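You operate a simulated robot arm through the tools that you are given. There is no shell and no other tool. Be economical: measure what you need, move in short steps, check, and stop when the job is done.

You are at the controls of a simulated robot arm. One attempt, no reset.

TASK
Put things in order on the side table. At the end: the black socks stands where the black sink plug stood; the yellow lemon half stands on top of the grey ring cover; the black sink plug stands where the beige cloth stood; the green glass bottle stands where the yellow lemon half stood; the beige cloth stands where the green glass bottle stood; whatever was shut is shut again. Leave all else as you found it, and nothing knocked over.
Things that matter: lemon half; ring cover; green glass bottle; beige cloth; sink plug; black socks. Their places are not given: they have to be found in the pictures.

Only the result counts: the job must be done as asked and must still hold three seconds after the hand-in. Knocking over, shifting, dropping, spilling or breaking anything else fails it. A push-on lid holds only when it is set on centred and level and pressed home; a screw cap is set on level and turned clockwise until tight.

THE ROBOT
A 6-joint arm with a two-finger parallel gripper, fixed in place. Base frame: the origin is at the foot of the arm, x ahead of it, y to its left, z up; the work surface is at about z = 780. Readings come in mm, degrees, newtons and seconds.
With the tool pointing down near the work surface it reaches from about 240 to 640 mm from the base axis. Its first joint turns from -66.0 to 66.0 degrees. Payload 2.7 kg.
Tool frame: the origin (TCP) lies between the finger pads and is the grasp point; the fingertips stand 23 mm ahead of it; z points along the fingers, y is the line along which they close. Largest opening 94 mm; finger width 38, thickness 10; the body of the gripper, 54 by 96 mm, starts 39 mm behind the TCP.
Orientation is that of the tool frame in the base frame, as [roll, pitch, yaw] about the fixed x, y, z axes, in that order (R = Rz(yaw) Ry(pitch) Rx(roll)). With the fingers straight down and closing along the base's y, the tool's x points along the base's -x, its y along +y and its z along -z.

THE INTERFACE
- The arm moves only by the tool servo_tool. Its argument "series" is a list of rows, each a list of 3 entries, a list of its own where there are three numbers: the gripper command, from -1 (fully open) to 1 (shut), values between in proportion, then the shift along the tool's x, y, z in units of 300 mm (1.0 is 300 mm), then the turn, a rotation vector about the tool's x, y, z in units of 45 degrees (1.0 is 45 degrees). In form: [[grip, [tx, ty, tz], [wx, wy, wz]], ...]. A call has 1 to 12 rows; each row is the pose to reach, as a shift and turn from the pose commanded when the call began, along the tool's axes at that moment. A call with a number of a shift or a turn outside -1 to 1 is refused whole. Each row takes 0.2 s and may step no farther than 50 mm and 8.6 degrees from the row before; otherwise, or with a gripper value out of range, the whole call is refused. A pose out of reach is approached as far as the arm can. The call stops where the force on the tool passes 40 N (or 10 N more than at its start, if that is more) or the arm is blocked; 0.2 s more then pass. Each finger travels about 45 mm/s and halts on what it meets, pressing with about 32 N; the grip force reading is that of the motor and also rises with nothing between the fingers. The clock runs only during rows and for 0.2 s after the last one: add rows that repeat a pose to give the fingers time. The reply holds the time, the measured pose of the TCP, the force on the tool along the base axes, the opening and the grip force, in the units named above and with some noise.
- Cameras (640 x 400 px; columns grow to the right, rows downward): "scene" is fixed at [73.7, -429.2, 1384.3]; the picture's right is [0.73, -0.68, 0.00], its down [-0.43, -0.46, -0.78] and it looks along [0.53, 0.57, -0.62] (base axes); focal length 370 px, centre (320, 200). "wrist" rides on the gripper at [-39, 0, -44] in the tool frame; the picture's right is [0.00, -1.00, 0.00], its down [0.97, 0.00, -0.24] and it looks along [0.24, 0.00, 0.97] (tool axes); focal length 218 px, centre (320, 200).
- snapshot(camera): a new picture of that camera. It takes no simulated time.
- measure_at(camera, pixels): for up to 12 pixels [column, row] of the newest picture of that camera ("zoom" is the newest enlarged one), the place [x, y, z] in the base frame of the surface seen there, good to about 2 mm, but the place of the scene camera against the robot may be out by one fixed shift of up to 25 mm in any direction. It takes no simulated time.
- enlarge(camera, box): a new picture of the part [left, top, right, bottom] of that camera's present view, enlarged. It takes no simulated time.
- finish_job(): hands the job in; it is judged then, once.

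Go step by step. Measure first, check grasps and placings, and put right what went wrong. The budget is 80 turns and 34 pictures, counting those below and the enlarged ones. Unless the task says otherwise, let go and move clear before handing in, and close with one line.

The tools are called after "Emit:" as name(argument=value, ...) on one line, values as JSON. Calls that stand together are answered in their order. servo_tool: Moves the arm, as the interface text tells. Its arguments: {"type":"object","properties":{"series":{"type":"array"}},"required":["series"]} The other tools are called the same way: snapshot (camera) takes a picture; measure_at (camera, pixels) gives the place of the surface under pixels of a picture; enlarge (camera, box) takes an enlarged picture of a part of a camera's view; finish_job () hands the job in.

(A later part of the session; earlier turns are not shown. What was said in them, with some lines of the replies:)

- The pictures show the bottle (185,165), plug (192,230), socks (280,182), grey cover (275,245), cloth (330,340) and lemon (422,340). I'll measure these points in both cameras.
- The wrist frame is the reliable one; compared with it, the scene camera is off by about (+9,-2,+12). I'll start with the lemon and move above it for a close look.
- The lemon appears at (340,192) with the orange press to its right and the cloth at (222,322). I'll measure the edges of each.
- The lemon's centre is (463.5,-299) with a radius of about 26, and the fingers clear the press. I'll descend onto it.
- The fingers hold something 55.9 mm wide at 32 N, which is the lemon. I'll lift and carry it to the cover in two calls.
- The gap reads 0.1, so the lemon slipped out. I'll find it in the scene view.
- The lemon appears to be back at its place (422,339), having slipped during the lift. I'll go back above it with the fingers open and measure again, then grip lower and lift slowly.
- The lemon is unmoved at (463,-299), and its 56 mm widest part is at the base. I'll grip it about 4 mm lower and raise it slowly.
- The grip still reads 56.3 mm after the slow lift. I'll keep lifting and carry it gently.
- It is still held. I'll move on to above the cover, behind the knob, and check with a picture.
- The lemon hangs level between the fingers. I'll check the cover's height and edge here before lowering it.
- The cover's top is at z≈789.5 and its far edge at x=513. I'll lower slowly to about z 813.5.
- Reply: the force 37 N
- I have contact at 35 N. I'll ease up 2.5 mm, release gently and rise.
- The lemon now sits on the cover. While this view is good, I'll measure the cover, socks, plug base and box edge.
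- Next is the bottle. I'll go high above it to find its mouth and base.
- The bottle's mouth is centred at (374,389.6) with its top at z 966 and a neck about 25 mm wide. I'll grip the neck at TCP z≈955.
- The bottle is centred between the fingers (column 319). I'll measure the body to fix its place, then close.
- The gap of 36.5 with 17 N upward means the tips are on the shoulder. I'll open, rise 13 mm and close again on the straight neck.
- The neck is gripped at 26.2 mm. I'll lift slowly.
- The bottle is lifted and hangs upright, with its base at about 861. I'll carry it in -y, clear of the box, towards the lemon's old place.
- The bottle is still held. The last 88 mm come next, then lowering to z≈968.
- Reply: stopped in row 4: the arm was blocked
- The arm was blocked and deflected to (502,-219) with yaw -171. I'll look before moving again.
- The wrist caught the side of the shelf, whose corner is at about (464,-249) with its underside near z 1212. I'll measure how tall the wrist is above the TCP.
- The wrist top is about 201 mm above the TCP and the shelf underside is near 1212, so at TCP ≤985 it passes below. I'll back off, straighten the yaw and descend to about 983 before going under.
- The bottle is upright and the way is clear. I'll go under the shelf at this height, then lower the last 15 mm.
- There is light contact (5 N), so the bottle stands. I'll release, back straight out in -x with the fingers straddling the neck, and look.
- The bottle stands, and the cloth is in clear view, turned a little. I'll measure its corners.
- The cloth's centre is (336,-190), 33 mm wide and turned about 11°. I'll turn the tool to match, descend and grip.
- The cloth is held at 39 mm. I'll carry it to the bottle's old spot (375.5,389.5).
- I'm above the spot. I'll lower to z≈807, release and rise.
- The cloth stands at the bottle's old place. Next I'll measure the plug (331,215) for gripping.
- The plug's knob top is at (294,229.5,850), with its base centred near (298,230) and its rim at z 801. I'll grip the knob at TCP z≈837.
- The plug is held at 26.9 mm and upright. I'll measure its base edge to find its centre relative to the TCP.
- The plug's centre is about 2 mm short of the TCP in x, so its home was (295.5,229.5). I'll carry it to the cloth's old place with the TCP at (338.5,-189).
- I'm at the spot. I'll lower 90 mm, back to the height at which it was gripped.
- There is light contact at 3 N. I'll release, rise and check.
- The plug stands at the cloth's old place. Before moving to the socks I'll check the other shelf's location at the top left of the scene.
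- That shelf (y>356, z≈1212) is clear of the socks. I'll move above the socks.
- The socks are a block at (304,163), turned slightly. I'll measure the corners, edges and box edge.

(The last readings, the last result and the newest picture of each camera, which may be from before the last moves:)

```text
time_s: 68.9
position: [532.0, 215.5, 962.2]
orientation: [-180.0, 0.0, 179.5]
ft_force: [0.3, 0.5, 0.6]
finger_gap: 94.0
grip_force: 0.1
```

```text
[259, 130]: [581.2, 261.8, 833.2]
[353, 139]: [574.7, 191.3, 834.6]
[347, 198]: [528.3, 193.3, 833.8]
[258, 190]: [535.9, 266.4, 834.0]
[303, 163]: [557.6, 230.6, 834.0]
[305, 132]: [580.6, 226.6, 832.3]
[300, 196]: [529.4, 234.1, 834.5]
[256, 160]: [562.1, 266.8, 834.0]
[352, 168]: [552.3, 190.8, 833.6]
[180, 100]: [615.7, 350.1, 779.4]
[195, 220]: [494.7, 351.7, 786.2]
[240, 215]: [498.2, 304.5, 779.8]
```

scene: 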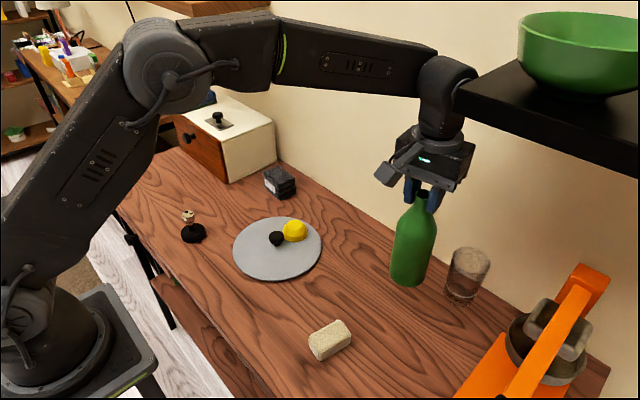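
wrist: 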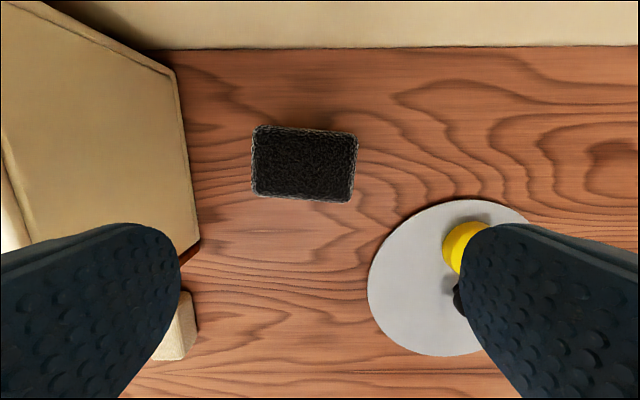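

The socks are centred at (555.5,229), 76×52 mm with the top at 834, turned about 6°. I'll align and stop just above them to check finger clearance.

Emit:
servo_tool(series=[[-1, [-0.078, 0.045, 0.05], [0, 0, 0.07]], [-1, [-0.078, 0.045, 0.18], [0, 0, 0.127]], [-1, [-0.078, 0.045, 0.3], [0, 0, 0.127]], [-1, [-0.078, 0.045, 0.3], [0, 0, 0.127]]])

Emit:
snapshot(camera="wrist")

```text
time_s: 69.9
position: [555.9, 230.5, 870.4]
orientation: [179.8, 0.2, 173.9]
ft_force: [0.2, 0.4, -1.1]
finger_gap: 94.0
grip_force: 0.1
```

```text
10 pictures are left
```

wrist: 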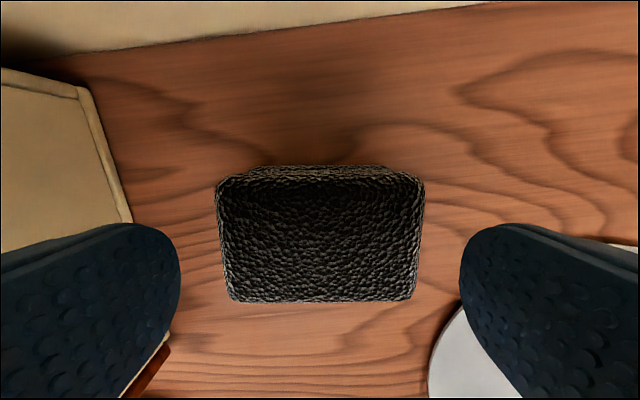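

The socks are centred and square between the fingers (columns 216–426). I'll descend, grip and lift.

Emit:
servo_tool(series=[[-1, [0, 0, 0.07], [0, 0, 0]], [-1, [0, 0, 0.14], [0, 0, 0]], [-1, [0, 0, 0.197], [0, 0, 0]], [-1, [0, 0, 0.197], [0, 0, 0]], [1, [0, 0, 0.197], [0, 0, 0]], [1, [0, 0, 0.197], [0, 0, 0]], [1, [0, 0, 0.197], [0, 0, 0]], [1, [0, 0, 0.197], [0, 0, 0]]])

Emit:
servo_tool(series=[[1, [0, 0, -0.02], [0, 0, 0]], [1, [0, 0, -0.05], [0, 0, 0]], [1, [0, 0, -0.12], [0, 0, 0]], [1, [0, 0, -0.22], [0, 0, 0]], [1, [0, 0, -0.3], [0, 0, -0.06]], [1, [0, 0, -0.3], [0, 0, -0.127]], [1, [0, 0, -0.3], [0, 0, -0.127]]])

```text
time_s: 71.7
position: [556.1, 230.1, 812.5]
orientation: [-180.0, 0.0, 173.8]
ft_force: [0.0, 0.6, -0.3]
finger_gap: 84.8
grip_force: 32.2
```

```text
time_s: 73.3
position: [555.8, 232.7, 904.4]
orientation: [-179.9, 0.2, 179.6]
ft_force: [-0.4, 0.2, -1.2]
finger_gap: 84.8
grip_force: 31.7
```

The socks are held at 84.8 mm. I'll carry them in -x to the plug's old place (295.5,229.5).

Emit:
servo_tool(series=[[1, [0.05, 0, 0], [0, 0, 0]], [1, [0.14, 0, 0], [0, 0, 0]], [1, [0.25, 0, 0], [0, 0, 0]], [1, [0.36, 0, 0], [0, 0, 0]], [1, [0.47, 0, 0], [0, 0, 0]], [1, [0.58, 0, 0], [0, 0, 0]], [1, [0.69, 0, 0], [0, 0, 0]], [1, [0.79, 0, 0], [0, 0, 0]], [1, [0.85, -0.003, 0], [0, 0, 0]], [1, [0.867, -0.006, 0], [0, 0, 0]], [1, [0.867, -0.006, 0], [0, 0, 0]]])

Emit:
snapshot(camera="wrist")

```text
time_s: 75.7
position: [294.3, 230.3, 903.2]
orientation: [179.8, 0.1, 179.6]
ft_force: [0.6, -0.1, -0.9]
finger_gap: 84.9
grip_force: 32.0
```

```text
9 pictures are left
```

wrist: 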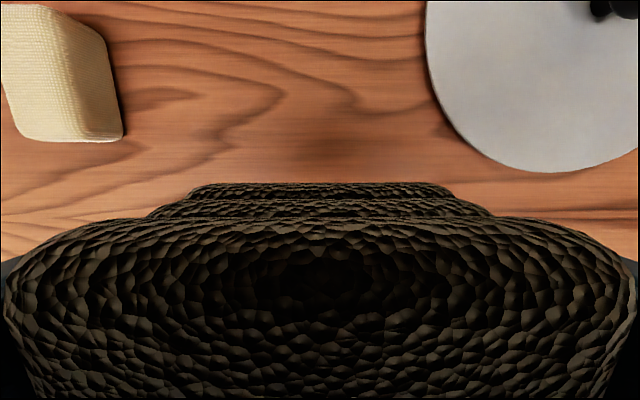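

It hangs level and there is free space below. I'll lower 90 mm.

Emit:
servo_tool(series=[[1, [-0.003, 0, 0.08], [0, 0, 0]], [1, [-0.003, 0, 0.18], [0, 0, 0]], [1, [-0.003, 0, 0.26], [0, 0, 0]], [1, [-0.003, 0, 0.285], [0, 0, 0]], [1, [-0.003, 0, 0.295], [0, 0, 0]], [1, [-0.003, 0, 0.3], [0, 0, 0]], [1, [-0.003, 0, 0.3], [0, 0, 0]]])

Emit:
servo_tool(series=[[-0.85, [0, 0, 0], [0, 0, 0]], [-1, [0, 0, 0], [0, 0, 0]], [-1, [0, 0, 0], [0, 0, 0]], [-1, [0, 0, 0], [0, 0, 0]], [-1, [0, 0, -0.05], [0, 0, 0]], [-1, [0, 0, -0.15], [0, 0, 0]], [-1, [0, 0, -0.3], [0, 0, 0]], [-1, [0, 0, -0.45], [0, 0, 0]], [-1, [0, 0, -0.6], [0, 0, 0]], [-1, [0, 0, -0.75], [0, 0, 0]], [-1, [0, 0, -0.75], [0, 0, 0]]])

Emit:
snapshot(camera="wrist")

Emit:
snapshot(camera="scene")

```text
time_s: 77.3
position: [296.6, 228.9, 813.1]
orientation: [-180.0, 0.2, 179.7]
ft_force: [0.1, -0.1, -1.7]
finger_gap: 84.6
grip_force: 32.0
```

```text
time_s: 79.7
position: [295.0, 227.1, 1039.6]
orientation: [180.0, 0.1, 179.5]
ft_force: [0.8, -0.7, -0.2]
finger_gap: 93.8
grip_force: 0.0
```

```text
8 pictures are left
```

wrist: 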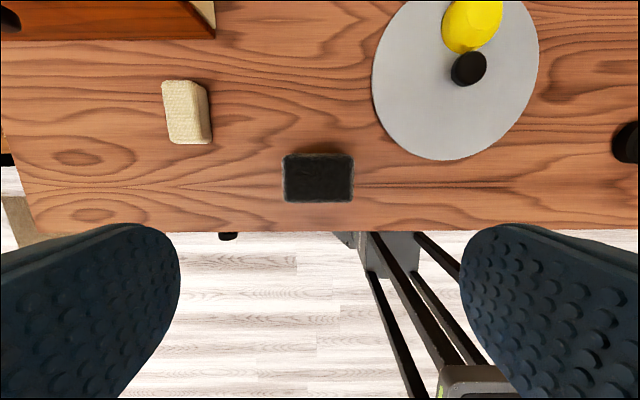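

```text
7 pictures are left
```

scene: 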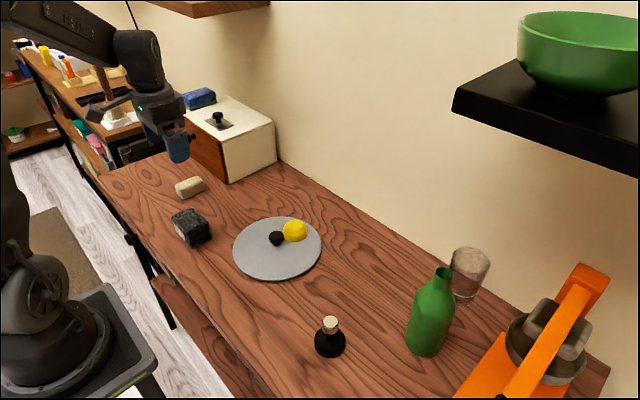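

Everything stands in place, and the bowl, glass and press look unmoved. I'll verify the final positions numerically.

Emit:
measure_at(camera="wrist", pixels=[[468, 69], [283, 178], [352, 178], [318, 155], [318, 198], [165, 85], [203, 85], [168, 140], [206, 138], [472, 25]])

Emit:
measure_at(camera="scene", pixels=[[276, 236], [330, 352], [428, 340], [516, 62], [455, 108], [570, 60], [189, 187], [190, 225]])

```text
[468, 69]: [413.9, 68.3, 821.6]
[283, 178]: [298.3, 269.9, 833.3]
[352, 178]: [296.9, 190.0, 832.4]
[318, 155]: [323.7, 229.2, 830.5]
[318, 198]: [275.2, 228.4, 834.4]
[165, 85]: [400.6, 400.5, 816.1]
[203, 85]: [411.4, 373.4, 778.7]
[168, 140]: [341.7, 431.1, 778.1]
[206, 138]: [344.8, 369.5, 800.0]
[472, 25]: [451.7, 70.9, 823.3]
```

```text
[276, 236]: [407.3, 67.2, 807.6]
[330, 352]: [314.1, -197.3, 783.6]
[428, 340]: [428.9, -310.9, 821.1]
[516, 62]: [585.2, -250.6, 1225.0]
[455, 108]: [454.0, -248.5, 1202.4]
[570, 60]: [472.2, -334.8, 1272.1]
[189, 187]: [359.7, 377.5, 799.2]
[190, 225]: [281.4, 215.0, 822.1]
```

All readings agree with the targets: socks centred at (298,229), cloth at (374,388), and the cover's knob within a few mm of its start. The arm is clear, so I'm handing in.

Emit:
finish_job()

```text
The job is handed in.
```

All five moves are done and the job is handed in: the lemon half is on the ring cover, and the bottle, cloth, plug and socks each stand at their assigned places. Nothing was opened or knocked over. On the way, the wrist bumped the side of the bowl shelf once, but the shelf and bowl measured unmoved, and the ring cover may have shifted by a few mm.
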